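You operate a simulated robot arm through the tools that you are given. There is no shell and no other tool. Be economical: measure what you need, move in short steps, check, and stop when the job is done.

Carry out the task below with a simulated robot arm. There is one attempt and no reset: what you move stays moved.

Task
At the service bench, tap the shaft seal home and tighten the pulley hub nut.
Fine: the pink shaft seal stands started on the pump shaft stub; brown mallet for the seal, orange spanner for the nut, each back where it was. Set down upright: brown mallet.
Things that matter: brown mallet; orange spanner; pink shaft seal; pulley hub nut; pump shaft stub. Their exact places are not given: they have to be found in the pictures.

Only the result counts: the job must be done as asked and must still hold three seconds after the hand-in. Knocking over, shifting, dropping, spilling or breaking anything else fails it. A push-on lid holds only when it is set on centred and level and pressed home; a screw cap is set on level and turned clockwise until tight.

Robot
A 6-joint arm with a two-finger gripper on a trunk, on a base that drives. Base frame: it is fixed to the floor where the robot stands at the start and does not move with it; the origin is under the middle of the robot, x ahead of it, y to its left, z up; the surface under the hand at the start is at about z = 850. Units: mm, degrees, N and s.
Its first joint turns from -166.0 to 166.0 degrees. Places, roughly: pulley hub nut [700, 200, 900]; pump shaft stub [700, -100, 900]. Payload 2.54 kg.
The TCP is the grasp point between the finger pads, 30 mm short of the fingertips. In the tool frame z runs along the fingers and y along their closing line. The gripper opens to 116 mm. The gripper's body begins 95 mm behind the TCP.
Orientation is that of the tool frame in the base frame, as a unit quaternion [x, y, z, w]. With the fingers straight down and closing along the base's y, the tool's x points along the base's -x, its y along +y and its z along -z.

Tools
- The arm moves only by the tool move_arm. Its argument "targets" is a list of rows, each a list of 7 numbers: the shift along the tool's x, y, z in mm, then the turn, a rotation vector about the tool's x, y, z in rad, then the opening, from 0 (shut) to 1 (fully open). In form: [[tx, ty, tz, ax, ay, az, fingers], ...]. A call has 1 to 10 rows; each row is the pose to reach, as a shift and turn from the pose commanded when the call began, along the tool's axes at that moment. A row lasts 0.2 s, in which the tool goes at most 50 mm and 8.6 degrees; a call with a longer step from one row to the next is refused whole, and so is a gripper value outside its range. A pose out of reach is approached as far as the arm can. The call stops where the force on the tool passes 40 N (or 10 N more than at its start, if that is more) or the arm is blocked; 0.2 s more then pass. The fingers move at their own pace (about 72 mm/s each) and stop on an object; they squeeze with about 44 N. The grip force told is the motor's: it shows also when the fingers shut on nothing. Time passes only in rows, and 0.2 s behind the last, so rows that repeat a pose let the fingers close. The reply holds the time, the measured pose of the TCP, the force on the tool along the base axes, the opening and the grip force, in the units named above and with some noise, with the torque about the TCP (base axes, N m) and any sound that the robot's microphone picked up.
- Cameras (640 x 400 px; columns grow to the right, rows downward): "scene" is now at [-19.8, 157, 1429.3]; the picture's right is [0.07, -1.00, 0.00], its down [-0.28, -0.02, -0.96] and it looks along [0.96, 0.07, -0.29] (base axes); focal length 252 px, centre (320, 200). "wrist" rides on the gripper at [69, -15, -122] in the tool frame; the picture's right is [0.22, 0.98, 0.00], its down [-0.83, 0.18, -0.53] and it looks along [-0.52, 0.12, 0.85] (tool axes); focal length 251 px, centre (320, 200).
- camera(camera): a new picture of that camera. No time passes.
- drive_base(legs): drives the robot by 1 to 6 legs, each [ahead, left, turn to the left] in mm, mm and degrees, along the robot's own axes; the way and the turn of a leg run together, so that a leg with both is an arc; at most 1500 mm and 180 degrees a leg. The arm and the cameras ride along, it lands a little off, and it stops where it bumps. It gives what a move gives.
- turn_head(pan, tilt): turns the head with the scene camera to pan (to the left, within 120 degrees either way) and tilt (down, from -29 to 69), counted from straight ahead of the robot. It gives what a move gives.
- locate(camera, pixels): for up to 12 pixels [column, row] of the newest picture of that camera ("zoom" is the newest enlarged one), the place [x, y, z] in the base frame of the surface seen there, good to about 2 mm, but the place of the scene camera against the robot may be out by one fixed shift of up to 18 mm in any direction. No time passes.
- zoom(camera, box): a new picture of the part [left, top, right, bottom] of that camera's present view, enlarged. No time passes.
- sign_off(): hands the job in; it is judged then, once.

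Keep the steps short. Do not move on a guess: measure, check each grasp and each placing, and mend mistakes. In all there are 80 turns and 60 pictures (those below and enlarged ones count). Leave the gripper open and the arm clear of the work at the hand-in unless told otherwise, and finish with a single line.

The tools are called after "Emit:" as a command line: name --pt "numbers of a row" for each row, then --argument value for the rest, lists and objects as JSON in quotes. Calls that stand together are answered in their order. move_arm: Moves the arm, as the interface text tells. Its arguments: {"type":"object","properties":{"targets":{"type":"array"}},"required":["targets"]} The other tools are called the same way: drive_base (legs) drives the base; turn_head (pan, tilt) turns the head that bears the scene camera; camera (camera) takes a picture; locate (camera, pixels) gives the place of the surface under pixels of a picture; zoom (camera, box) takes an enlarged picture of a part of a camera's view; sign_off () hands the job in.

At the start:

```text
time: 0.0
eef_pos: [675.6, 41.8, 1287.3]
tool_rot: [0.0, 1.0, -0.001, 0.002]
force: [1.2, -0.2, 0.2]
moment: [0.0, 0.03, 0.02]
finger_gap: 116.2
gripper_force: 0.1
robot x, y, heading: [-1.3, 0.0, 0.0]
head pan, tilt: [4.2, 16.6]
```

scene: 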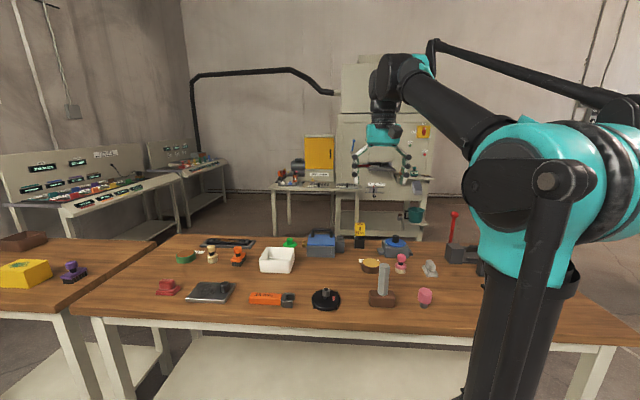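
wrist: 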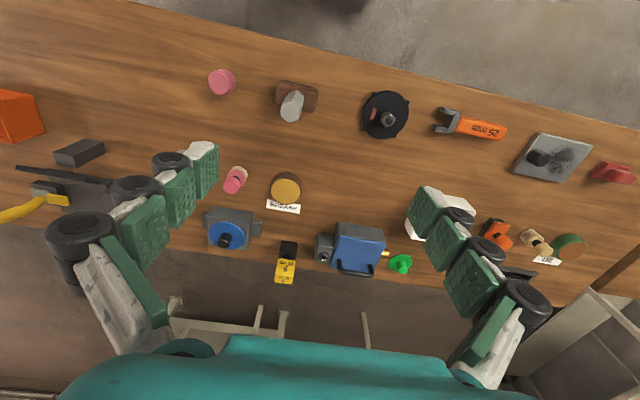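

I see a bench with a brown mallet (scene ~382,290), an orange spanner (~270,299), and several pink things. I'll zoom in to identify them.

Emit:
zoom --camera "scene" --box '[340, 220, 500, 320]'

Emit:
zoom --camera "scene" --box '[140, 220, 350, 320]'

Emit:
zoom --camera "wrist" --box '[180, 50, 420, 200]'

Emit:
locate --camera "wrist" --pixels '[[222, 78], [237, 172], [234, 185], [292, 92], [310, 92], [291, 110], [388, 120], [372, 112], [447, 122], [485, 130], [285, 188], [225, 240]]'

```text
4.00 times, centred on (420, 270) of scene
```

zoom: 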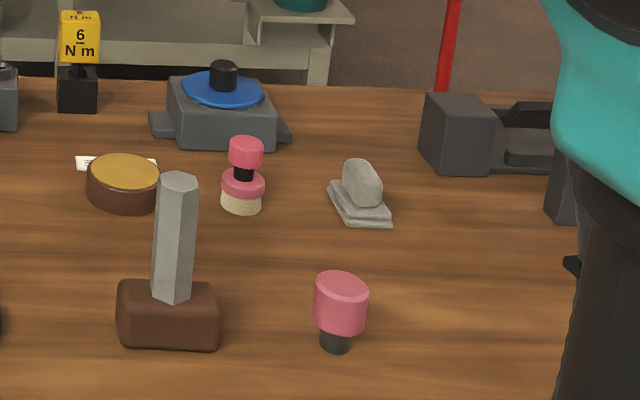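

```text
3.05 times, centred on (245, 270) of scene
```

zoom: 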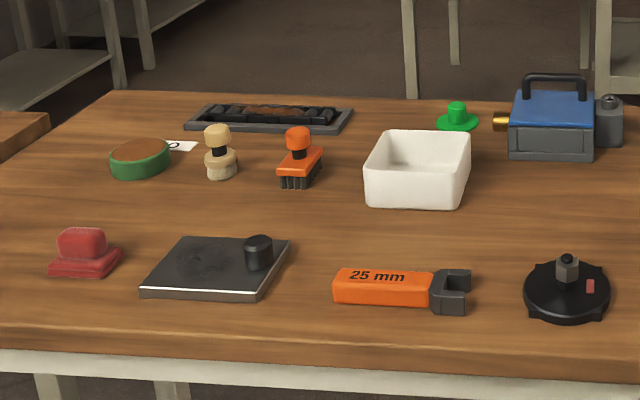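

```text
2.67 times, centred on (300, 125) of wrist
```

zoom: 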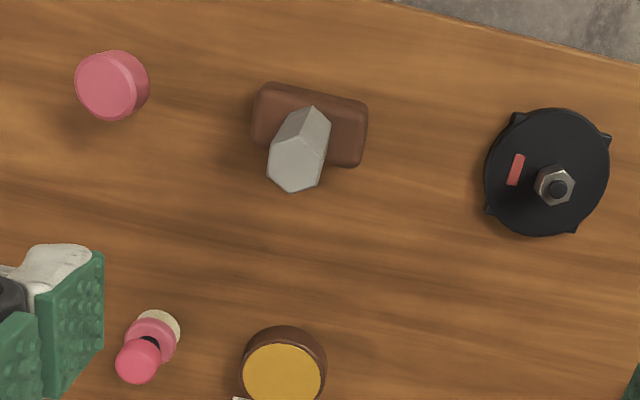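

```text
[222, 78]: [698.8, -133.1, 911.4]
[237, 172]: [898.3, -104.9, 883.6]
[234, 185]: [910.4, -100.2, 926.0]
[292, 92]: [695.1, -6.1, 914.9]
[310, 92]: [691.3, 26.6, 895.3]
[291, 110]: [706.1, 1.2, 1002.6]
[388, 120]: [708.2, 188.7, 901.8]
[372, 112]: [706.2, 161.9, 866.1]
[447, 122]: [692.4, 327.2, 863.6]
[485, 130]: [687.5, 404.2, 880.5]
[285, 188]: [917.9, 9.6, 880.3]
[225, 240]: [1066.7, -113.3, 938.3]
```

The seal is near (699,-133), the mallet near (697,0), the nut near (708,189) and the spanner near (690,370). I need closer pictures, so I'll zoom in on the spanner, the pulley and the sign.

Emit:
zoom --camera "wrist" --box '[350, 80, 526, 190]'

Emit:
zoom --camera "scene" --box '[240, 270, 352, 340]'

Emit:
zoom --camera "scene" --box '[330, 210, 394, 250]'

```text
3.64 times, centred on (438, 135) of wrist
```

zoom: 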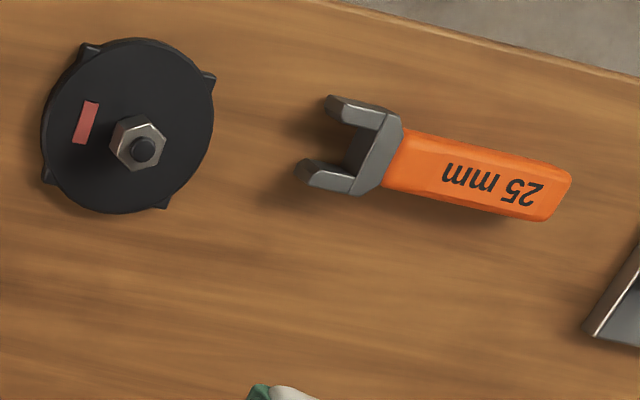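

```text
5.71 times, centred on (296, 305) of scene
```

zoom: 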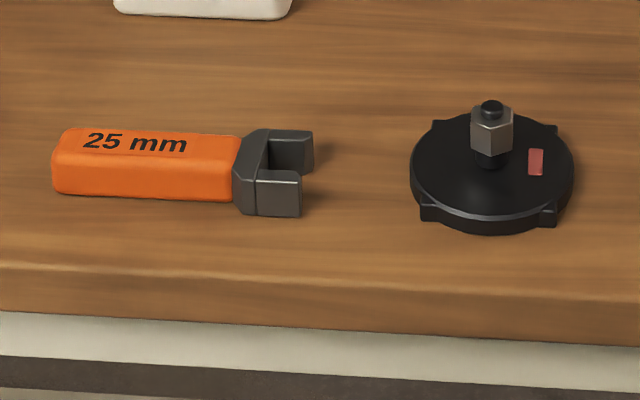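

```text
10.00 times, centred on (362, 230) of scene
```

zoom: 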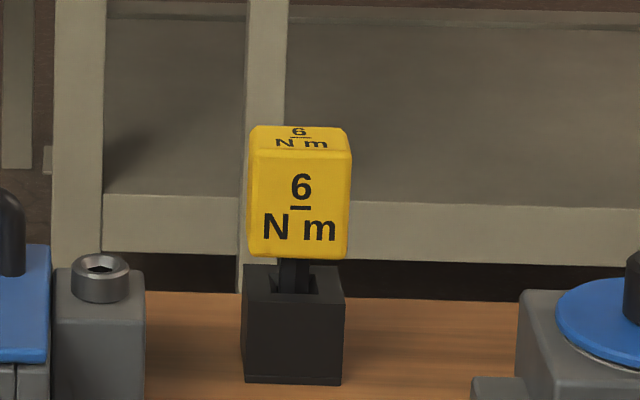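

The nut stands on a stub with a 25 mm hex, and the sign shows 6 N m. The mallet stands on its head with the handle up. I'll bring the wrist camera down towards the mallet handle to measure it.

Emit:
move_arm --pt "12 -10 36 0 0 0 1" --pt "24 -20 72 0 0 0 1" --pt "36 -30 108 0 0 0 1" --pt "48 -42 144 0 0 0 1" --pt "60 -52 170 0 0 0 1"

Emit:
camera --camera "wrist"

```text
time: 1.2
eef_pos: [617.2, -11.0, 1119.7]
tool_rot: [0.0, 1.0, -0.001, 0.0]
force: [0.0, -0.3, -0.7]
moment: [0.0, 0.04, 0.01]
finger_gap: 115.9
gripper_force: 0.0
robot x, y, heading: [-1.7, -2.1, -0.0]
head pan, tilt: [4.2, 16.6]
```

```text
51 pictures are left
```

wrist: 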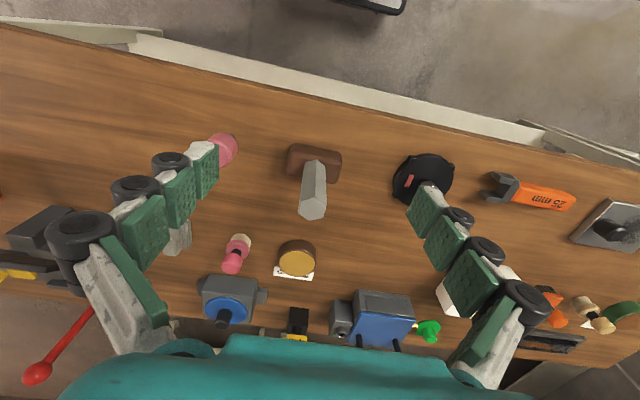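

The mallet head is at (314,160) and the top of its handle at (312,208). I'll zoom in to measure the handle.

Emit:
zoom --camera "wrist" --box '[264, 135, 360, 225]'

Emit:
locate --camera "wrist" --pixels '[[312, 208], [302, 206], [322, 208], [312, 199], [312, 216], [297, 152], [332, 158], [292, 164], [334, 176], [232, 150]]'

```text
4.44 times, centred on (312, 180) of wrist
```

zoom: 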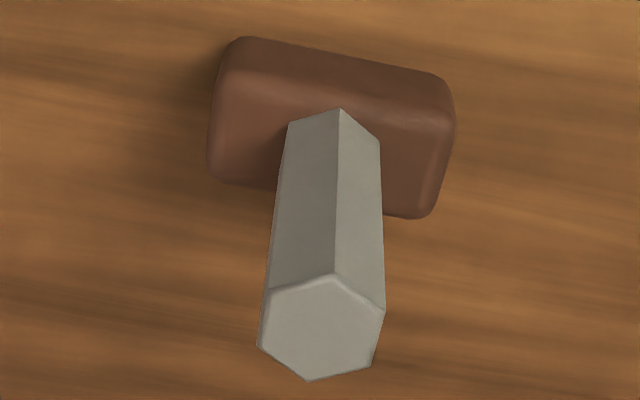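

```text
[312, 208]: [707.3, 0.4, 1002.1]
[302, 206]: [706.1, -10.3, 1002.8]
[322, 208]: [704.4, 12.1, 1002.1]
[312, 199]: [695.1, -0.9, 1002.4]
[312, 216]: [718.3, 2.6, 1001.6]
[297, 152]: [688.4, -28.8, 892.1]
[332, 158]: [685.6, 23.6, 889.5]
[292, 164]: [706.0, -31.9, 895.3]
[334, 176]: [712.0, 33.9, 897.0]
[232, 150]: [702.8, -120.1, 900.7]
```

The handle's centre is at (707,1) with flats facing ±y, and its top is at z 1002. I'll move above it, then lower to TCP z≈960 with the fingers open.

Emit:
move_arm --pt "-45 6 0 0 0 0 1" --pt "-90 12 0 0 0 0 1" --pt "-90 12 0 0 0 0 1" --pt "-90 12 40 0 0 0 1" --pt "-90 12 80 0 0 0 1" --pt "-90 12 120 0 0 0 1" --pt "-90 12 160 0 0 0 1" --pt "-90 12 160 0 0 0 1"

Emit:
camera --camera "wrist"

```text
time: 3.0
eef_pos: [705.9, 1.6, 959.4]
tool_rot: [0.001, 1.0, -0.001, 0.001]
force: [0.1, 0.0, 0.6]
moment: [-0.01, 0.02, 0.01]
finger_gap: 116.0
gripper_force: 0.1
robot x, y, heading: [2.4, -1.3, -0.0]
head pan, tilt: [4.2, 16.6]
```

```text
49 pictures are left
```

wrist: 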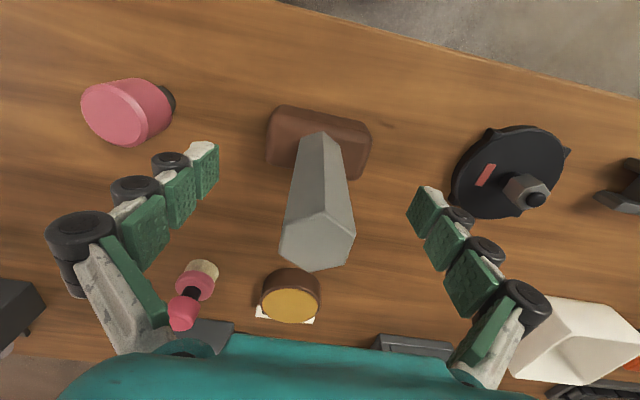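

The handle is centred between the fingers. The seal is well seen from here at (125,110), so I'll measure it and the nut before gripping.

Emit:
zoom --camera "wrist" --box '[70, 65, 198, 155]'

Emit:
locate --camera "wrist" --pixels '[[84, 98], [124, 132], [110, 143], [141, 130], [96, 88], [138, 108], [112, 113], [164, 90], [172, 103], [530, 190], [536, 199], [485, 176]]'

Emit:
zoom --camera "wrist" --box '[440, 115, 584, 225]'

```text
4.44 times, centred on (134, 110) of wrist
```

zoom: 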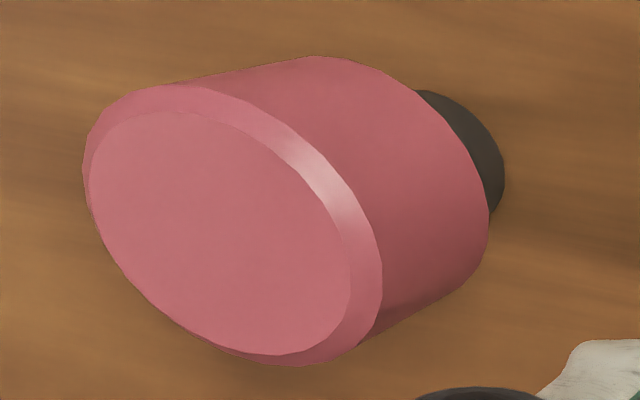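

```text
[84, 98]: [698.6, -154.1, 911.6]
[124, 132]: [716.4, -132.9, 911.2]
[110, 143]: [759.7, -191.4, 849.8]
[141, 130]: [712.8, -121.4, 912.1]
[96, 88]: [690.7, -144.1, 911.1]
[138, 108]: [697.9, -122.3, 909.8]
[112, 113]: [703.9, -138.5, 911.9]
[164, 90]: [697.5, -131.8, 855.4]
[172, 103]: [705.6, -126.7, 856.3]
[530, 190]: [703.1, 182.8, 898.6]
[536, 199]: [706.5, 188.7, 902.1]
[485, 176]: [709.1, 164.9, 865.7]
```

```text
3.64 times, centred on (512, 170) of wrist
```

zoom: 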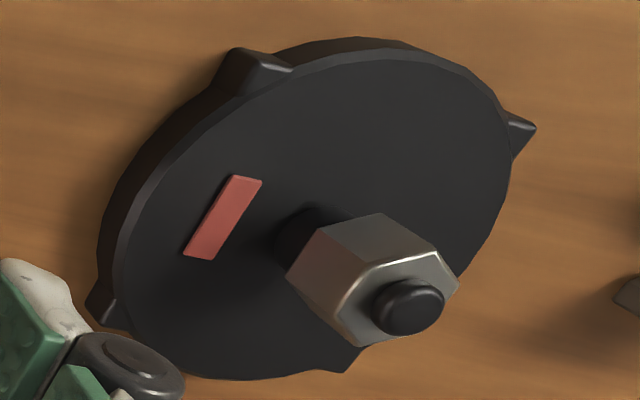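

I'll locate a few more rim points on the seal's top face and the nut's corners.

Emit:
locate --camera "wrist" --pixels '[[83, 106], [140, 130], [101, 91], [122, 143.5], [111.5, 118], [549, 193], [523, 208], [520, 196], [529, 187], [542, 185.5], [507, 188], [500, 180]]'

```text
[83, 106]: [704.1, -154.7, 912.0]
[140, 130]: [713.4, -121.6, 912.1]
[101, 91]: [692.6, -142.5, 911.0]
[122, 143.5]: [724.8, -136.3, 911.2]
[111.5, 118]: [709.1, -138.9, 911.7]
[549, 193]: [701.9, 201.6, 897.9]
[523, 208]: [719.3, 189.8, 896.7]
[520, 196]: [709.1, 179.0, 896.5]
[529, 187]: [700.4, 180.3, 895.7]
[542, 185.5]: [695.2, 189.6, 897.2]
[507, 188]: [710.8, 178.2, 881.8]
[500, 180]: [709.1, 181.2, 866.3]
```

The seal's centre is about (709,-138), with its top at z 912. I'll close on the mallet handle, then lift 20 mm to check the grip.

Emit:
move_arm --pt "0 0 0 0 0 0 0.5" --pt "0 0 0 0 0 0 0.1" --pt "0 0 0 0 0 0 0.1" --pt "0 0 0 0 0 0 0.1" --pt "0 0 0 0 0 0 0.1" --pt "0 0 0 0 0 0 0.1"

```text
time: 4.4
eef_pos: [706.2, 1.1, 959.5]
tool_rot: [0.001, 1.0, 0.0, 0.001]
force: [0.2, -4.8, 3.6]
moment: [-0.22, -0.01, 0.03]
finger_gap: 30.0
gripper_force: 43.4
robot x, y, heading: [1.9, -4.0, -0.1]
head pan, tilt: [4.2, 16.6]
```

It gripped at a 30 mm gap. Now I'll lift 120 mm straight up.

Emit:
move_arm --pt "0 0 -20 0 0 0 0.1" --pt "0 0 -50 0 0 0 0.1" --pt "0 0 -85 0 0 0 0.1" --pt "0 0 -120 0 0 0 0.1" --pt "0 0 -120 0 0 0 0.1"

Emit:
camera --camera "wrist"

```text
time: 5.6
eef_pos: [705.8, 1.7, 1080.4]
tool_rot: [0.001, 1.0, -0.001, 0.002]
force: [-0.4, -0.4, -4.2]
moment: [-0.03, 0.01, -0.03]
finger_gap: 30.1
gripper_force: 44.1
robot x, y, heading: [-1.0, 0.1, 0.1]
head pan, tilt: [4.2, 16.6]
```

```text
46 pictures are left
```

wrist: 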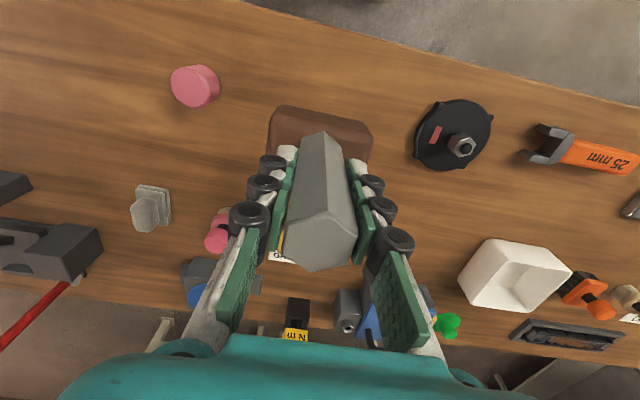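

The mallet is held (about 0.4 kg) with its head bottom near z 971. I'll carry it over the seal, then lower it to about 20 mm above.

Emit:
move_arm --pt "0 -35 0 0 0 0 0.1" --pt "-1 -70 0 0 0 0 0.1" --pt "-2 -105 0 0 0 0 0.1" --pt "-2 -139.5 0 0 0 0 0.1" --pt "-2 -139.5 0 0 0 0 0.1" --pt "-2 -139.5 20 0 0 0 0.1" --pt "-2 -139.5 40 0 0 0 0.1" --pt "-2 -139.5 40 0 0 0 0.1"

Emit:
zoom --camera "scene" --box '[360, 220, 488, 310]'

Emit:
camera --camera "wrist"

```text
time: 7.4
eef_pos: [706.2, -138.6, 1038.3]
tool_rot: [0.001, 1.0, -0.001, 0.001]
force: [0.6, -0.5, -4.1]
moment: [0.03, 0.0, 0.02]
finger_gap: 30.3
gripper_force: 43.9
robot x, y, heading: [-2.5, -2.4, 0.2]
head pan, tilt: [4.2, 16.6]
```

```text
4.44 times, centred on (424, 265) of scene
```

zoom: 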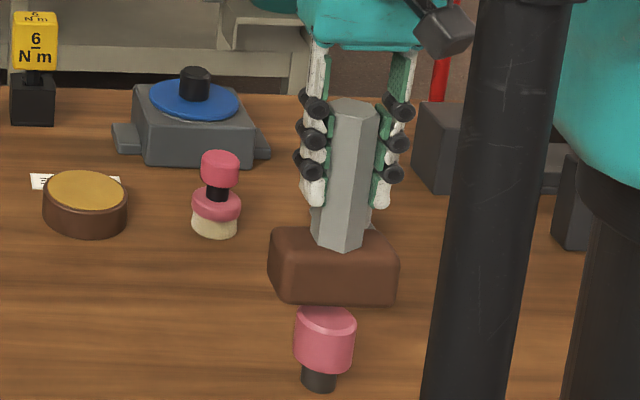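

```text
44 pictures are left
```

wrist: 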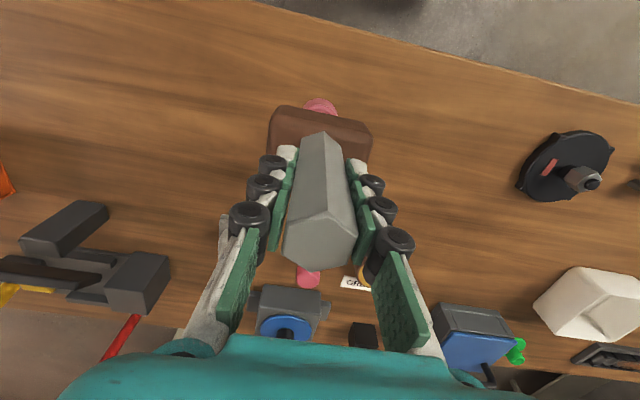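

The head hangs centred over the seal with about a 17 mm gap. I'll give it a moderate tap down and watch the force.

Emit:
move_arm --pt "-2 0 0 0 0 0 0.1" --pt "-2 0 12 0 0 0 0.1" --pt "-2 0 30 0 0 0 0.1"

Emit:
zoom --camera "scene" --box '[360, 220, 488, 310]'

```text
time: 8.3
eef_pos: [709.8, -137.8, 1012.2]
tool_rot: [0.0, 1.0, -0.002, 0.001]
force: [-4.2, 1.0, 21.9]
moment: [0.2, 0.43, 0.02]
finger_gap: 30.3
gripper_force: 44.1
robot x, y, heading: [-1.5, -1.9, -0.0]
head pan, tilt: [4.2, 16.6]
stopped in row 3: the force on the tool passed its limit at 46 N (the readings are from after the stop); the commanded pose is now the measured one
```

```text
4.44 times, centred on (424, 265) of scene
```

zoom: 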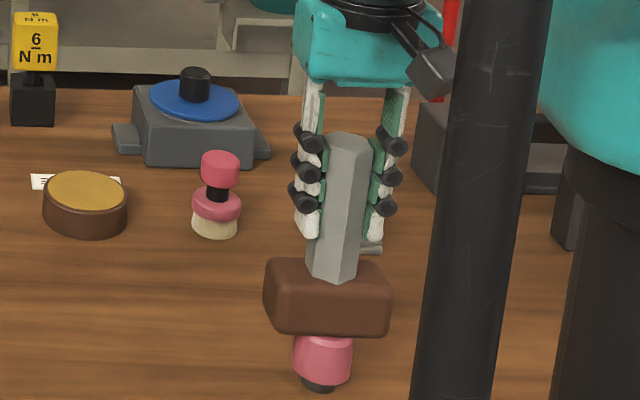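

The tap registered 46 N and the TCP went about 9 mm below the contact height, so either the seal moved or the mallet slipped. I'll lift and look.

Emit:
move_arm --pt "0 0 -15 0 0 0 0.1" --pt "0 0 -40 0 0 0 0.1" --pt "0 0 -40 0 0 0 0.1"

Emit:
zoom --camera "scene" --box '[360, 220, 488, 310]'

Emit:
locate --camera "zoom" --pixels '[[322, 325], [322, 345], [322, 365], [318, 384], [332, 260], [290, 310]]'

```text
time: 9.1
eef_pos: [710.1, -138.3, 1051.1]
tool_rot: [0.0, 1.0, -0.001, 0.001]
force: [-0.9, 0.1, -3.6]
moment: [0.02, 0.01, -0.02]
finger_gap: 30.3
gripper_force: 44.0
robot x, y, heading: [-2.0, 1.5, 0.2]
head pan, tilt: [4.2, 16.6]
```

```text
4.44 times, centred on (424, 265) of scene
```

zoom: 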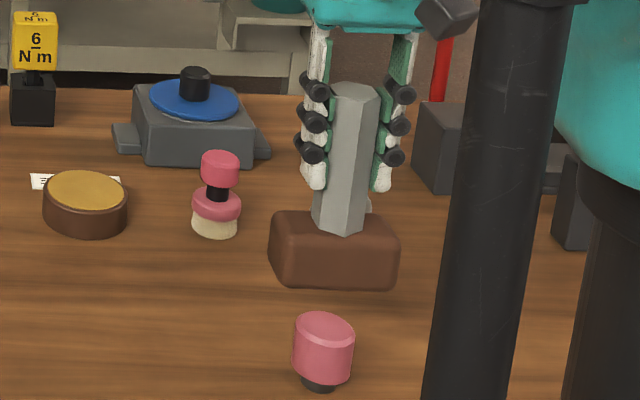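

```text
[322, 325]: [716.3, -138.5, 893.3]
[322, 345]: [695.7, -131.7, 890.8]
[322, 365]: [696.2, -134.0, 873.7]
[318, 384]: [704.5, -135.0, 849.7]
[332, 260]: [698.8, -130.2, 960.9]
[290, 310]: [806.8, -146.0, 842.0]
```

The seal went down about 9 mm, and a sliver of stub still shows. I'll tap again.

Emit:
move_arm --pt "1 0 20 0 0 0 0.1" --pt "1 0 33 0 0 0 0.1" --pt "1 0 55 0 0 0 0.1"

Emit:
move_arm --pt "0 0 -15 0 0 0 0.1" --pt "0 0 -40 0 0 0 0.1" --pt "0 0 -40 0 0 0 0.1"

Emit:
zoom --camera "scene" --box '[360, 220, 488, 310]'

Emit:
locate --camera "zoom" --pixels '[[322, 325], [322, 345], [322, 365], [318, 384]]'

```text
time: 9.9
eef_pos: [708.6, -138.3, 1011.3]
tool_rot: [-0.001, 1.0, -0.001, 0.001]
force: [-2.9, 1.2, 29.5]
moment: [0.12, 0.4, 0.0]
finger_gap: 30.4
gripper_force: 43.8
robot x, y, heading: [-2.0, -0.4, -0.1]
head pan, tilt: [4.2, 16.6]
stopped in row 3: the force on the tool passed its limit at 78 N (the readings are from after the stop); the commanded pose is now the measured one
```

```text
time: 10.7
eef_pos: [710.6, -139.6, 1049.7]
tool_rot: [0.0, 1.0, -0.001, 0.001]
force: [0.9, 0.0, -3.8]
moment: [0.0, 0.01, 0.0]
finger_gap: 30.1
gripper_force: 43.8
robot x, y, heading: [1.0, -2.0, 0.3]
head pan, tilt: [4.2, 16.6]
```

```text
4.44 times, centred on (424, 265) of scene
```

zoom: 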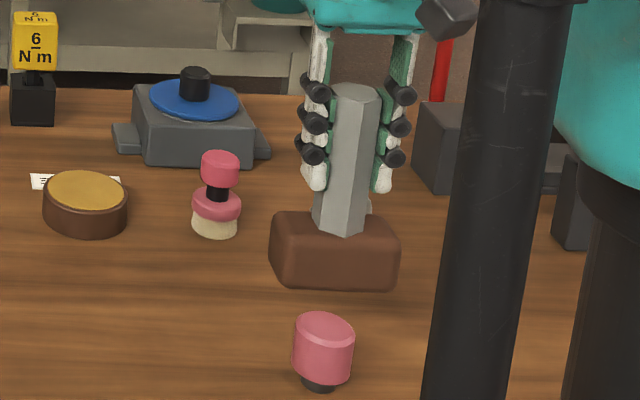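

```text
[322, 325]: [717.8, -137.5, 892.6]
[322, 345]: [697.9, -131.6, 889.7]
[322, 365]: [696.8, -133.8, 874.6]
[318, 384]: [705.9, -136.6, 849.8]
```

The second tap hit 78 N with no further movement, which suggests the seal is home. I'll carry the mallet back above its place and look at the seal from the side before setting it down.

Emit:
move_arm --pt "0 0 -30 0 0 0 0.1" --pt "1 35 -30 0 0 0 0.1" --pt "1 70 -30 0 0 0 0.1" --pt "2 105 -30 0 0 0 0.1" --pt "3 140.5 -30 0 0 0 0.1" --pt "3 140.5 -30 0 0 0 0.1" --pt "3 140.5 0 0 0 0 0.1" --pt "3 140.5 35 0 0 0 0.1" --pt "3 140.5 65 0 0 0 0.1" --pt "3 140.5 65 0 0 0 0.1"

Emit:
camera --camera "wrist"

Emit:
zoom --camera "wrist" --box '[70, 55, 198, 145]'

```text
time: 12.9
eef_pos: [708.0, 0.7, 984.1]
tool_rot: [0.0, 1.0, -0.001, 0.001]
force: [0.0, -0.3, -3.7]
moment: [0.0, 0.02, -0.01]
finger_gap: 30.1
gripper_force: 44.0
robot x, y, heading: [-0.6, 1.3, 0.1]
head pan, tilt: [4.2, 16.6]
```

```text
40 pictures are left
```

wrist: 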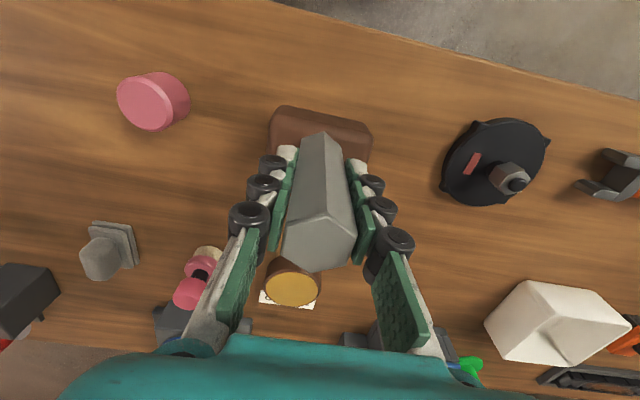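

```text
4.44 times, centred on (134, 100) of wrist
```

zoom: 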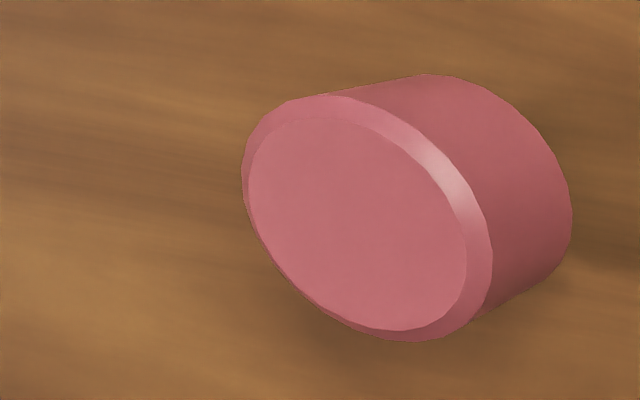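

Emit:
locate --camera "wrist" --pixels '[[145, 105], [130, 98], [158, 115], [148, 88]]'

```text
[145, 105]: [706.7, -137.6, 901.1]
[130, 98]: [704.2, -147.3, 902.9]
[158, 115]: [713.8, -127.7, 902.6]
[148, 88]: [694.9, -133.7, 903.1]
```

The seal's top is now at z 902.5, so it was driven 9 mm and then stopped hard. I'll lower the mallet gently to its original spot until the bench takes its weight.

Emit:
move_arm --pt "1 0.3 10 0 0 0 0.1" --pt "1 0.3 17 0 0 0 0.1" --pt "1 0.3 21 0 0 0 0.1" --pt "1 0.3 23.5 0 0 0 0.1" --pt "1 0.3 24.5 0 0 0 0.1"

```text
time: 14.1
eef_pos: [704.8, 1.5, 960.9]
tool_rot: [0.0, 1.0, -0.002, 0.0]
force: [-0.3, 0.0, -3.9]
moment: [0.02, 0.05, 0.0]
finger_gap: 30.1
gripper_force: 43.6
robot x, y, heading: [-0.2, -3.8, 0.3]
head pan, tilt: [4.2, 16.6]
```

It's still hanging (3.9 N), so I'll lower a little more.

Emit:
move_arm --pt "-0.5 0 0.7 0 0 0 0.1" --pt "-0.5 0 1.4 0 0 0 0.1" --pt "-0.5 0 1.4 0 0 0 0.1"

```text
time: 14.9
eef_pos: [706.5, 2.5, 959.3]
tool_rot: [-0.001, 1.0, -0.001, 0.002]
force: [-1.0, 0.4, 19.9]
moment: [0.05, -0.1, -0.01]
finger_gap: 30.0
gripper_force: 43.7
robot x, y, heading: [-2.9, 0.4, -0.0]
head pan, tilt: [4.2, 16.6]
```

It's on the bench and pressing slightly. I'll back off 0.6 mm, open the fingers and rise.

Emit:
move_arm --pt "0 0 -0.6 0 0 0 0.1" --pt "0 0 -0.6 0 0 0 0.3" --pt "0 0 -0.6 0 0 0 0.6" --pt "0 0 -0.6 0 0 0 1" --pt "0 0 -0.6 0 0 0 1" --pt "0 0 -0.6 0 0 0 1"

Emit:
move_arm --pt "0 0 -30 0 0 0 1" --pt "0 0 -70 0 0 0 1" --pt "0 0 -110 0 0 0 1" --pt "30 35 -130 0 0 0 1" --pt "55 70 -130 0 0 0 1" --pt "80 105 -130 0 0 0 1" --pt "80 140 -130 0 0 0 1" --pt "80 180 -130 0 0 0 1" --pt "80 180 -130 0 0 0 1"

Emit:
camera --camera "wrist"

```text
time: 16.3
eef_pos: [706.1, 1.0, 959.1]
tool_rot: [0.001, 1.0, -0.001, 0.001]
force: [0.4, -0.3, -0.1]
moment: [0.01, 0.01, 0.06]
finger_gap: 116.1
gripper_force: 0.1
robot x, y, heading: [-3.5, -2.1, -0.0]
head pan, tilt: [4.2, 16.6]
```

```text
refused: row 4 steps farther than a row can; nothing moved
```

```text
38 pictures are left
```

wrist: 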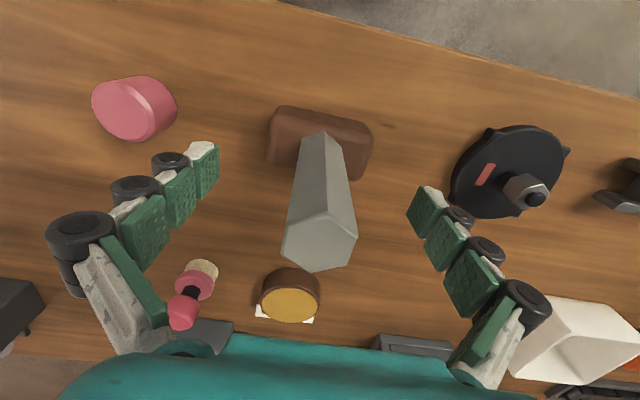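

The mallet stands upright, in the same picture position as before. I'll rise and go to a viewing pose over the pulley and spanner.

Emit:
move_arm --pt "0 0 -40 0 0 0 1" --pt "0 0 -80 0 0 0 1" --pt "0 0 -120 0 0 0 1" --pt "20 40 -130 0 0 0 1" --pt "40 80 -130 0 0 0 1" --pt "60 120 -130 0 0 0 1" --pt "75 160 -130 0 0 0 1" --pt "85 205 -130 0 0 0 1" --pt "85 250 -130 0 0 0 1" --pt "85 250 -130 0 0 0 1"

Emit:
camera --camera "wrist"

```text
time: 18.5
eef_pos: [621.3, 253.3, 1089.4]
tool_rot: [-0.001, 1.0, -0.002, 0.001]
force: [0.1, 0.2, -0.2]
moment: [-0.04, 0.01, 0.0]
finger_gap: 116.1
gripper_force: 0.0
robot x, y, heading: [-1.9, 2.7, -0.2]
head pan, tilt: [4.2, 16.6]
```

```text
37 pictures are left
```

wrist: 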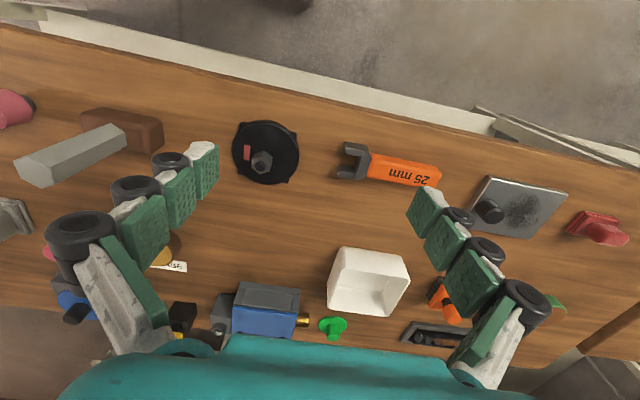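

Emit:
zoom --camera "wrist" --box '[320, 125, 448, 205]'

Emit:
locate --camera "zoom" --pixels '[[130, 95], [120, 245], [240, 135], [225, 270], [255, 120], [232, 275], [600, 220], [585, 300], [165, 180], [420, 180], [340, 185], [200, 200]]'

Emit:
zoom --camera "wrist" --box '[217, 110, 313, 190]'

Emit:
locate --camera "zoom" --pixels '[[300, 245], [300, 215], [330, 235], [300, 270], [270, 240], [282, 225], [320, 220], [275, 262], [325, 260], [290, 245], [200, 210]]'

```text
5.00 times, centred on (384, 165) of wrist
```

zoom: 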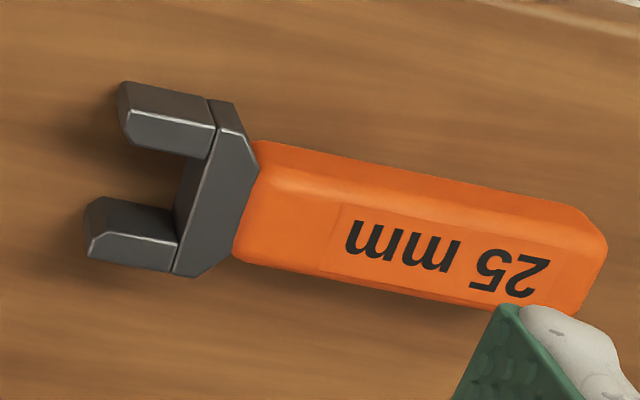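

```text
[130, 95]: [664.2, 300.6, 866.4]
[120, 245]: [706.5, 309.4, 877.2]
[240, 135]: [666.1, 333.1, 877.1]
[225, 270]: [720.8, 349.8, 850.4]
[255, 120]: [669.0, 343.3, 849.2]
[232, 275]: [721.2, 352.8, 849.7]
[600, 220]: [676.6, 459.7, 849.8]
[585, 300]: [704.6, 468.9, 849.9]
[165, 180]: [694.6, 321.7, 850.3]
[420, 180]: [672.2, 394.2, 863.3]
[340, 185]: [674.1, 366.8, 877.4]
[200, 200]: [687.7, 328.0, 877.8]
```

```text
5.00 times, centred on (265, 150) of wrist
```

zoom: 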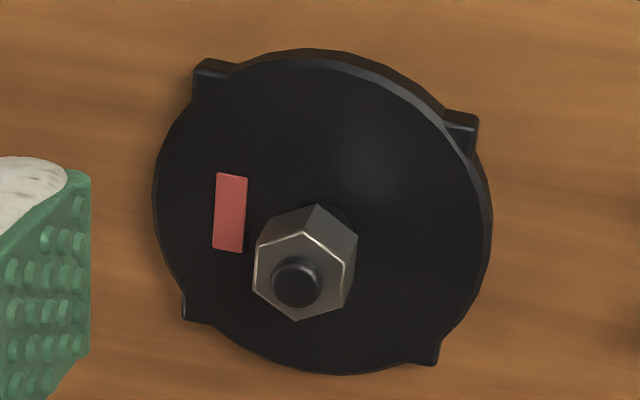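

```text
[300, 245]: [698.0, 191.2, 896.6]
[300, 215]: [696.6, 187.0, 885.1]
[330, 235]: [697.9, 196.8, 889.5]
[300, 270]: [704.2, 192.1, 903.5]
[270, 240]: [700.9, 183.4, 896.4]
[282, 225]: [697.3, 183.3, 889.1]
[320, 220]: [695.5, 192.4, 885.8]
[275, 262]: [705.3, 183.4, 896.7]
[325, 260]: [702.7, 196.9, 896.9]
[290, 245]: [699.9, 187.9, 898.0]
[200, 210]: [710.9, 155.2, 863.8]
```

I need an exact picture of the spanner geometry and the nut's top, so I'll centre the camera over the spanner.

Emit:
move_arm --pt "0 40 0 0 0 0 1" --pt "5 80 10 0 0 0 1" --pt "5 115 30 0 0 0 1" --pt "5 115 30 0 0 0 1"

Emit:
zoom --camera "wrist" --box '[190, 90, 390, 215]'

```text
time: 19.5
eef_pos: [616.6, 367.4, 1058.5]
tool_rot: [0.0, 1.0, -0.002, 0.0]
force: [0.1, -0.7, 0.5]
moment: [-0.01, -0.01, 0.01]
finger_gap: 116.1
gripper_force: 0.0
robot x, y, heading: [-3.2, 2.1, -0.2]
head pan, tilt: [4.2, 16.6]
```

```text
3.20 times, centred on (290, 152) of wrist
```

zoom: 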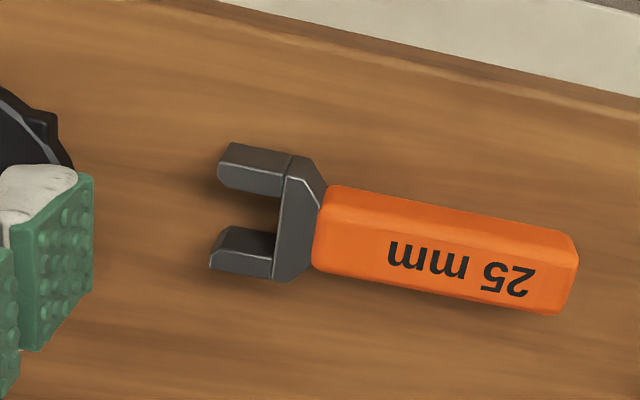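

Emit:
locate --camera "zoom" --pixels '[[222, 170], [284, 192], [213, 265], [272, 275], [240, 180], [240, 254], [284, 180], [277, 245], [325, 225], [318, 265], [560, 300], [572, 265]]'

Emit:
locate --camera "zoom" --pixels '[[232, 150], [280, 168], [400, 215], [395, 240], [390, 275], [450, 225], [445, 250], [440, 285], [310, 190], [296, 272], [550, 250], [230, 233]]'

```text
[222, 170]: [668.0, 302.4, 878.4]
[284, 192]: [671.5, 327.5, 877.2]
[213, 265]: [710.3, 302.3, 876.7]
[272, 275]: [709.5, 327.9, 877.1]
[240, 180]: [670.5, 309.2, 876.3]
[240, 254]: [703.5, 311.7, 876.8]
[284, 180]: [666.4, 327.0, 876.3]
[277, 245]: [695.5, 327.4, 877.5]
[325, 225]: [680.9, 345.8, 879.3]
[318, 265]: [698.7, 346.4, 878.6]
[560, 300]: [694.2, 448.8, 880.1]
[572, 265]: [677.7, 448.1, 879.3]
```

```text
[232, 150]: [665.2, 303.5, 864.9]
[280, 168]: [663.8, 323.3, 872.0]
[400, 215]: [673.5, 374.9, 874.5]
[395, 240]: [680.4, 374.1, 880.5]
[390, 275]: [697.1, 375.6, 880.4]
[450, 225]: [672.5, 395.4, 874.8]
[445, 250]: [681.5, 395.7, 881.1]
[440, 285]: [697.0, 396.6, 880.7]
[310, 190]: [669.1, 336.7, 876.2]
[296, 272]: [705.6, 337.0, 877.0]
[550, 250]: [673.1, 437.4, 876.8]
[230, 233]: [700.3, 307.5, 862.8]
```

The spanner lies along y at x≈688: jaw opening at y≈301, handle y 345–452, top z 881. I'll rotate the hand 90° clockwise and move over the handle end at (688, 438).

Emit:
move_arm --pt "-8 8 5 0 0 0.149 1" --pt "-16 16 10 0 0 0.298 1" --pt "-24 24 15 0 0 0.447 1" --pt "-32 32 20 0 0 0.596 1" --pt "-40 40 25 0 0 0.745 1" --pt "-48 48 30 0 0 0.894 1" --pt "-56 56 40 0 0 1.043 1" --pt "-64 62 50 0 0 1.192 1" --pt "-71 67 60 0 0 1.341 1" --pt "-71 70.6 70 0 0 1.49 1"

Emit:
move_arm --pt "0 0 0 0 0 0.0808 1" --pt "0 0 0 0 0 0.0808 1"

Emit:
camera --camera "wrist"

```text
time: 21.7
eef_pos: [688.2, 436.1, 989.3]
tool_rot: [0.679, 0.734, 0.0, 0.002]
force: [0.3, -0.7, -0.1]
moment: [0.01, -0.03, -0.01]
finger_gap: 116.0
gripper_force: 0.0
robot x, y, heading: [-0.4, 1.9, -0.2]
head pan, tilt: [4.2, 16.6]
```

```text
time: 22.3
eef_pos: [687.9, 437.4, 988.2]
tool_rot: [0.708, 0.707, 0.0, 0.0]
force: [0.5, 1.2, 0.0]
moment: [0.02, -0.01, 0.0]
finger_gap: 115.8
gripper_force: 0.0
robot x, y, heading: [1.9, -2.4, -0.1]
head pan, tilt: [4.2, 16.6]
```

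```text
33 pictures are left
```

wrist: 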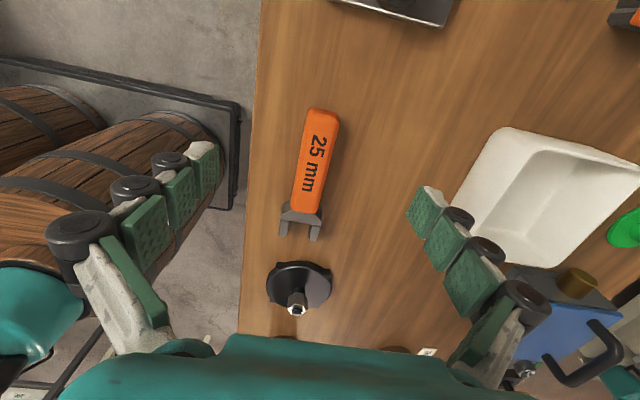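

The spanner is aligned. I'll narrow the fingers to about 64 mm for clearance, then lower to z≈885.

Emit:
move_arm --pt "0 0 35 0 0 0 0.55" --pt "0 0 65 0 0 0 0.55" --pt "0 0 90 0 0 0 0.55" --pt "0 0 103 0 0 0 0.55" --pt "0 0 103 0 0 0 0.55"

Emit:
camera --camera "wrist"

```text
time: 23.5
eef_pos: [688.4, 438.3, 886.9]
tool_rot: [0.706, 0.708, 0.0, 0.001]
force: [0.4, -0.3, -0.1]
moment: [0.01, -0.04, 0.01]
finger_gap: 63.7
gripper_force: 0.0
robot x, y, heading: [-3.5, 1.6, -0.0]
head pan, tilt: [4.2, 16.6]
```

```text
32 pictures are left
```

wrist: 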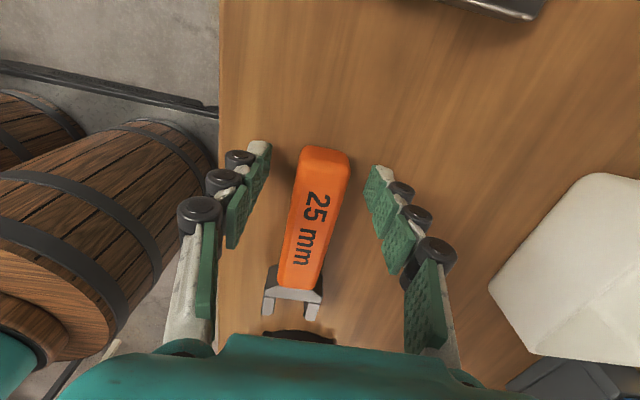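

The fingers straddle the handle. I'll lower 4 mm and close.

Emit:
move_arm --pt "0 0 4 0 0 0 0.55" --pt "0 0 4 0 0 0 0.15" --pt "0 0 4 0 0 0 0.15" --pt "0 0 4 0 0 0 0.15" --pt "0 0 4 0 0 0 0.15"

Emit:
move_arm --pt "0 0 -15 0 0 0 0.15" --pt "0 0 -40 0 0 0 0.15" --pt "0 0 -76 0 0 0 0.15" --pt "0 0 -76 0 0 0 0.15"

Emit:
camera --camera "wrist"

```text
time: 24.7
eef_pos: [688.0, 438.0, 882.5]
tool_rot: [0.707, 0.707, 0.0, 0.001]
force: [1.5, 0.7, 1.5]
moment: [0.04, -0.07, 0.12]
finger_gap: 31.2
gripper_force: 43.7
robot x, y, heading: [2.8, 1.5, 0.1]
head pan, tilt: [4.2, 16.6]
```

```text
time: 25.7
eef_pos: [687.8, 437.9, 958.4]
tool_rot: [0.707, 0.707, 0.0, 0.001]
force: [-0.6, 0.1, -2.6]
moment: [0.17, -0.01, 0.01]
finger_gap: 31.4
gripper_force: 44.0
robot x, y, heading: [1.8, -0.1, -0.1]
head pan, tilt: [4.2, 16.6]
```

```text
31 pictures are left
```

wrist: 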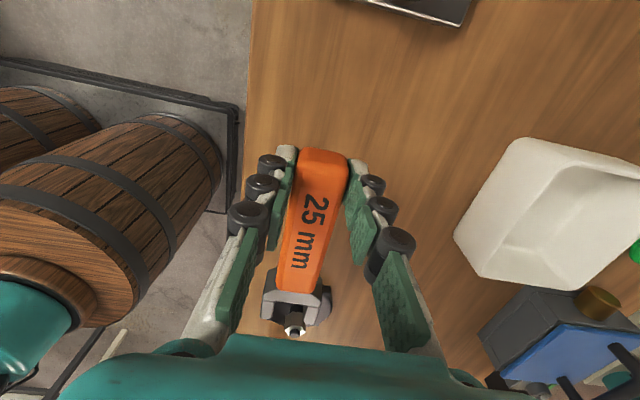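

The spanner is held and lifted. Next I'll check its level in the hand and the exact nut orientation.

Emit:
zoom --camera "wrist" --box '[240, 240, 368, 340]'

Emit:
locate --camera "zoom" --pixels '[[130, 230], [130, 320], [360, 250], [370, 350], [250, 230], [270, 60], [300, 20], [240, 350], [250, 400], [270, 395], [340, 290]]'

Emit:
zoom --camera "scene" --box '[302, 275, 350, 315]'

Emit:
locate --camera "zoom" --pixels '[[240, 180], [290, 190], [265, 120], [265, 200], [300, 170], [230, 165]]'

```text
4.00 times, centred on (304, 290) of wrist
```

zoom: 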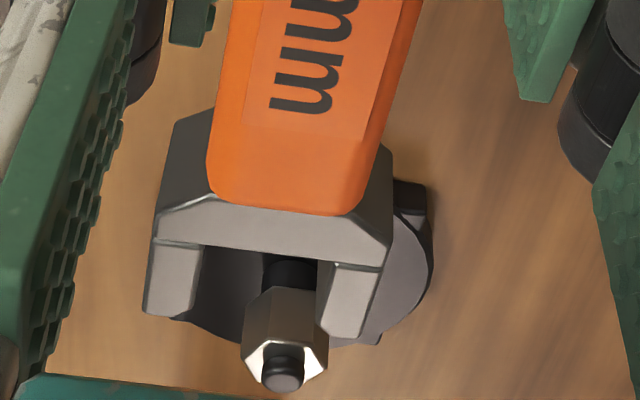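

```text
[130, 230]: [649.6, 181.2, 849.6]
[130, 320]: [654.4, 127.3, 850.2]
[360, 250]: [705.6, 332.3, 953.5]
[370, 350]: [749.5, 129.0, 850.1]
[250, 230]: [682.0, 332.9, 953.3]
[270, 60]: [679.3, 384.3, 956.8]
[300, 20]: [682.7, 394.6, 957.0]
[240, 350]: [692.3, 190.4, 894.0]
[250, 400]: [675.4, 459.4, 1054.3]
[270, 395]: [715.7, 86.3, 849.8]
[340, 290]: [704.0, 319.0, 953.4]
```

```text
10.00 times, centred on (326, 295) of scene
```

zoom: 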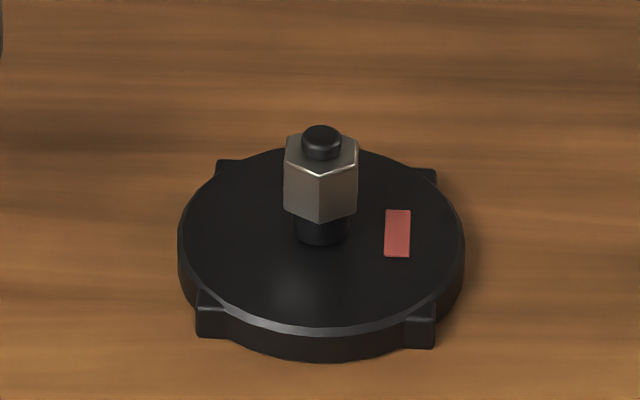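

```text
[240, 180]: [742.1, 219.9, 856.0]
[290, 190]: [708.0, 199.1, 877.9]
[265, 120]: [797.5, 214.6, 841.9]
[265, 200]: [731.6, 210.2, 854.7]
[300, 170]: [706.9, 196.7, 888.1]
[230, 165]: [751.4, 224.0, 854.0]
```

The spanner is level and the nut's corners point along ±x, so the handle can engage pointing straight towards −x and then sweep clockwise. I'll bring it to a pre-engage pose: handle at 180°, jaw 45 mm short of the nut, still high.

Emit:
move_arm --pt "-24.8 -15.2 0 0 0 -0.149 0.15" --pt "-49.7 -30.4 0 0 0 -0.298 0.15" --pt "-74.5 -45.6 0 0 0 -0.447 0.15" --pt "-99.4 -60.8 0 0 0 -0.596 0.15" --pt "-124.2 -76 0 0 0 -0.745 0.15" --pt "-149 -91.2 0 0 0 -0.894 0.15" --pt "-174 -106.4 0 0 0 -1.043 0.15" --pt "-198.8 -121.6 0 0 0 -1.192 0.15" --pt "-223.6 -136.8 0 0 0 -1.341 0.15" --pt "-248.5 -152 0 0 0 -1.49 0.15"

Emit:
move_arm --pt "0 0 0 0 0 -0.0808 0.15" --pt "0 0 0 0 0 -0.0808 0.15"

Emit:
camera --camera "wrist"

Emit:
zoom --camera "wrist" --box '[240, 230, 368, 330]'

```text
time: 27.9
eef_pos: [535.7, 190.7, 957.8]
tool_rot: [0.039, 0.999, -0.002, 0.001]
force: [-0.3, 0.2, -2.2]
moment: [0.01, 0.17, -0.02]
finger_gap: 30.9
gripper_force: 43.7
robot x, y, heading: [4.9, 0.7, -0.1]
head pan, tilt: [4.2, 16.6]
```

```text
time: 28.5
eef_pos: [536.7, 188.6, 957.7]
tool_rot: [0.0, 1.0, -0.002, 0.001]
force: [0.8, -0.3, -2.6]
moment: [-0.02, 0.12, 0.03]
finger_gap: 31.0
gripper_force: 44.6
robot x, y, heading: [0.9, 1.0, 0.1]
head pan, tilt: [4.2, 16.6]
```

```text
28 pictures are left
```

wrist: 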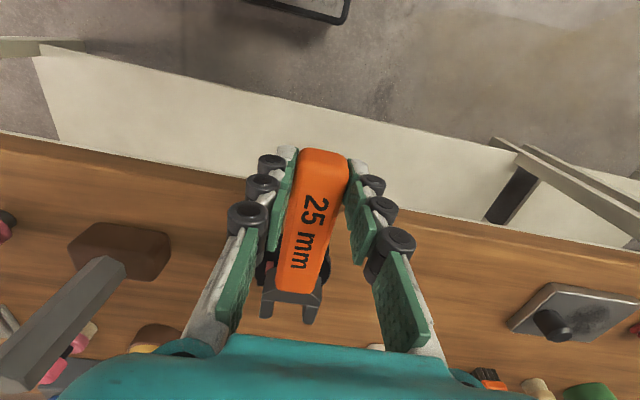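

```text
4.00 times, centred on (304, 280) of wrist
```

zoom: 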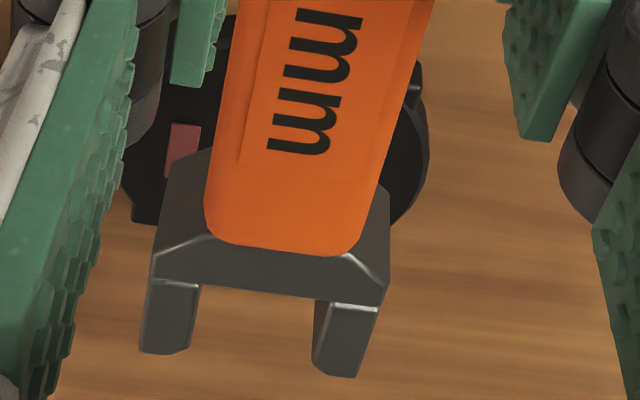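

The jaw points at the nut. I'll measure the prong positions, lower to the engagement height, and look with the scene camera.

Emit:
locate --camera "zoom" --pixels '[[150, 320], [190, 320], [320, 335], [360, 340], [198, 295], [325, 305], [165, 345], [335, 368], [160, 285], [378, 305], [260, 285], [240, 288]]'

Emit:
move_arm --pt "0 0 20 0 0 0 0.15" --pt "0 0 40 0 0 0 0.15" --pt "0 0 50 0 0 0 0.15" --pt "0 0 50 0 0 0 0.15"

Emit:
zoom --camera "scene" --box '[280, 260, 376, 320]'

Emit:
zoom --camera "wrist" --box '[240, 250, 368, 350]'

```text
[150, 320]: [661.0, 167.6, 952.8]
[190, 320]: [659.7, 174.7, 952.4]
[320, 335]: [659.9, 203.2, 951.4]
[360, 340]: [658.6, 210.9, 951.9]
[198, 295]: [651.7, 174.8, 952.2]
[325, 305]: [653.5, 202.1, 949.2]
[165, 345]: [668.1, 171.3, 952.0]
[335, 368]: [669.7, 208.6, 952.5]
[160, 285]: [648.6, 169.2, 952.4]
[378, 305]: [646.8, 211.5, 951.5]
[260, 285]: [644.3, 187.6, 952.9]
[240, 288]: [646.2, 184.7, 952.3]
```

```text
time: 29.5
eef_pos: [536.0, 189.4, 909.0]
tool_rot: [0.0, 1.0, -0.001, 0.001]
force: [0.1, 0.7, -3.2]
moment: [0.01, 0.15, 0.01]
finger_gap: 31.3
gripper_force: 43.9
robot x, y, heading: [2.1, 2.4, -0.0]
head pan, tilt: [4.2, 16.6]
```

```text
6.67 times, centred on (328, 290) of scene
```

zoom: 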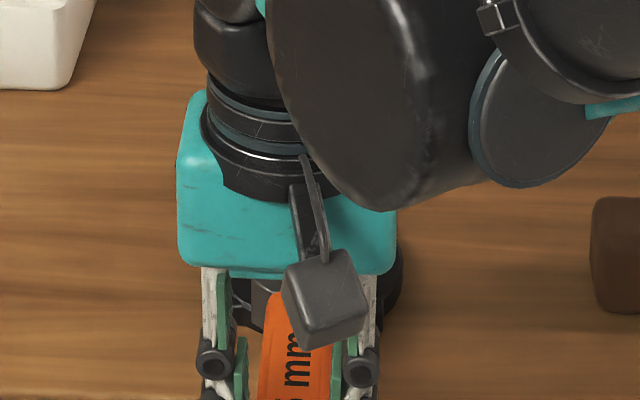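

```text
4.00 times, centred on (304, 300) of wrist
```

zoom: 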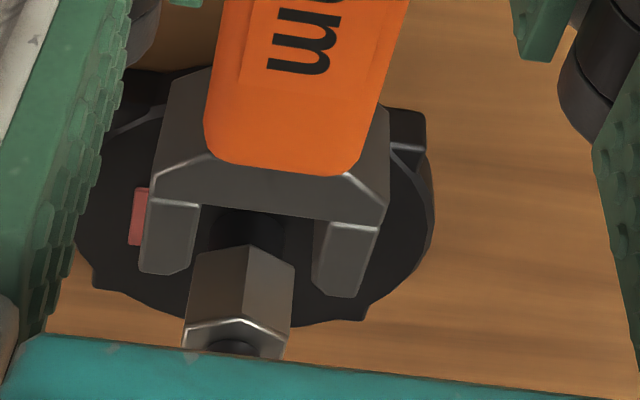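

A very good view: the nut is right in front of the jaw opening. I'll locate its edges and the prongs' inner edges in this same picture.

Emit:
locate --camera "zoom" --pixels '[[249, 250], [243, 315], [198, 262], [290, 270], [190, 318], [288, 328], [195, 215], [318, 235], [182, 265], [320, 285], [200, 300], [285, 300]]'

```text
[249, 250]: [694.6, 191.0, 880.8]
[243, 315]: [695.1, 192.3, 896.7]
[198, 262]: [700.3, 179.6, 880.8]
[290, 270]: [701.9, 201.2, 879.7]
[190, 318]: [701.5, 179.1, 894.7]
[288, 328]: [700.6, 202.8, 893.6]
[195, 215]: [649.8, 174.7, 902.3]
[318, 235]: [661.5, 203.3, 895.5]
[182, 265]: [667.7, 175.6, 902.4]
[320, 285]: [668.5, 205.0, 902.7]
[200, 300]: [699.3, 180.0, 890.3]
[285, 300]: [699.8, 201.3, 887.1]
```

The nut's centre is about (708, 190.8) and the slot's centre is y≈189.4. I'll shift +1.4 in y and advance slowly by 43 mm onto the nut.

Emit:
move_arm --pt "0 1.4 0 0 0 0 0.15" --pt "-10 1.4 0 0 0 0 0.15" --pt "-19 1.4 0 0 0 0 0.15" --pt "-26 1.4 0 0 0 0 0.15" --pt "-33 1.4 0 0 0 0 0.15" --pt "-39 1.4 0 0 0 0 0.15" --pt "-43 1.4 0 0 0 0 0.15" --pt "-43 1.4 0 0 0 0 0.15"

Emit:
zoom --camera "wrist" --box '[240, 250, 368, 350]'

```text
time: 31.3
eef_pos: [578.9, 191.2, 908.6]
tool_rot: [0.0, 1.0, 0.0, 0.001]
force: [0.0, -0.4, -2.8]
moment: [-0.02, 0.16, 0.02]
finger_gap: 30.5
gripper_force: 44.1
robot x, y, heading: [4.4, -0.2, 0.1]
head pan, tilt: [4.2, 16.6]
```

```text
4.00 times, centred on (304, 300) of wrist
```

zoom: 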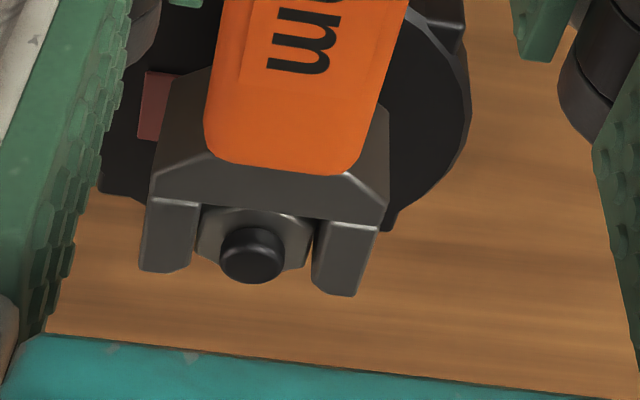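

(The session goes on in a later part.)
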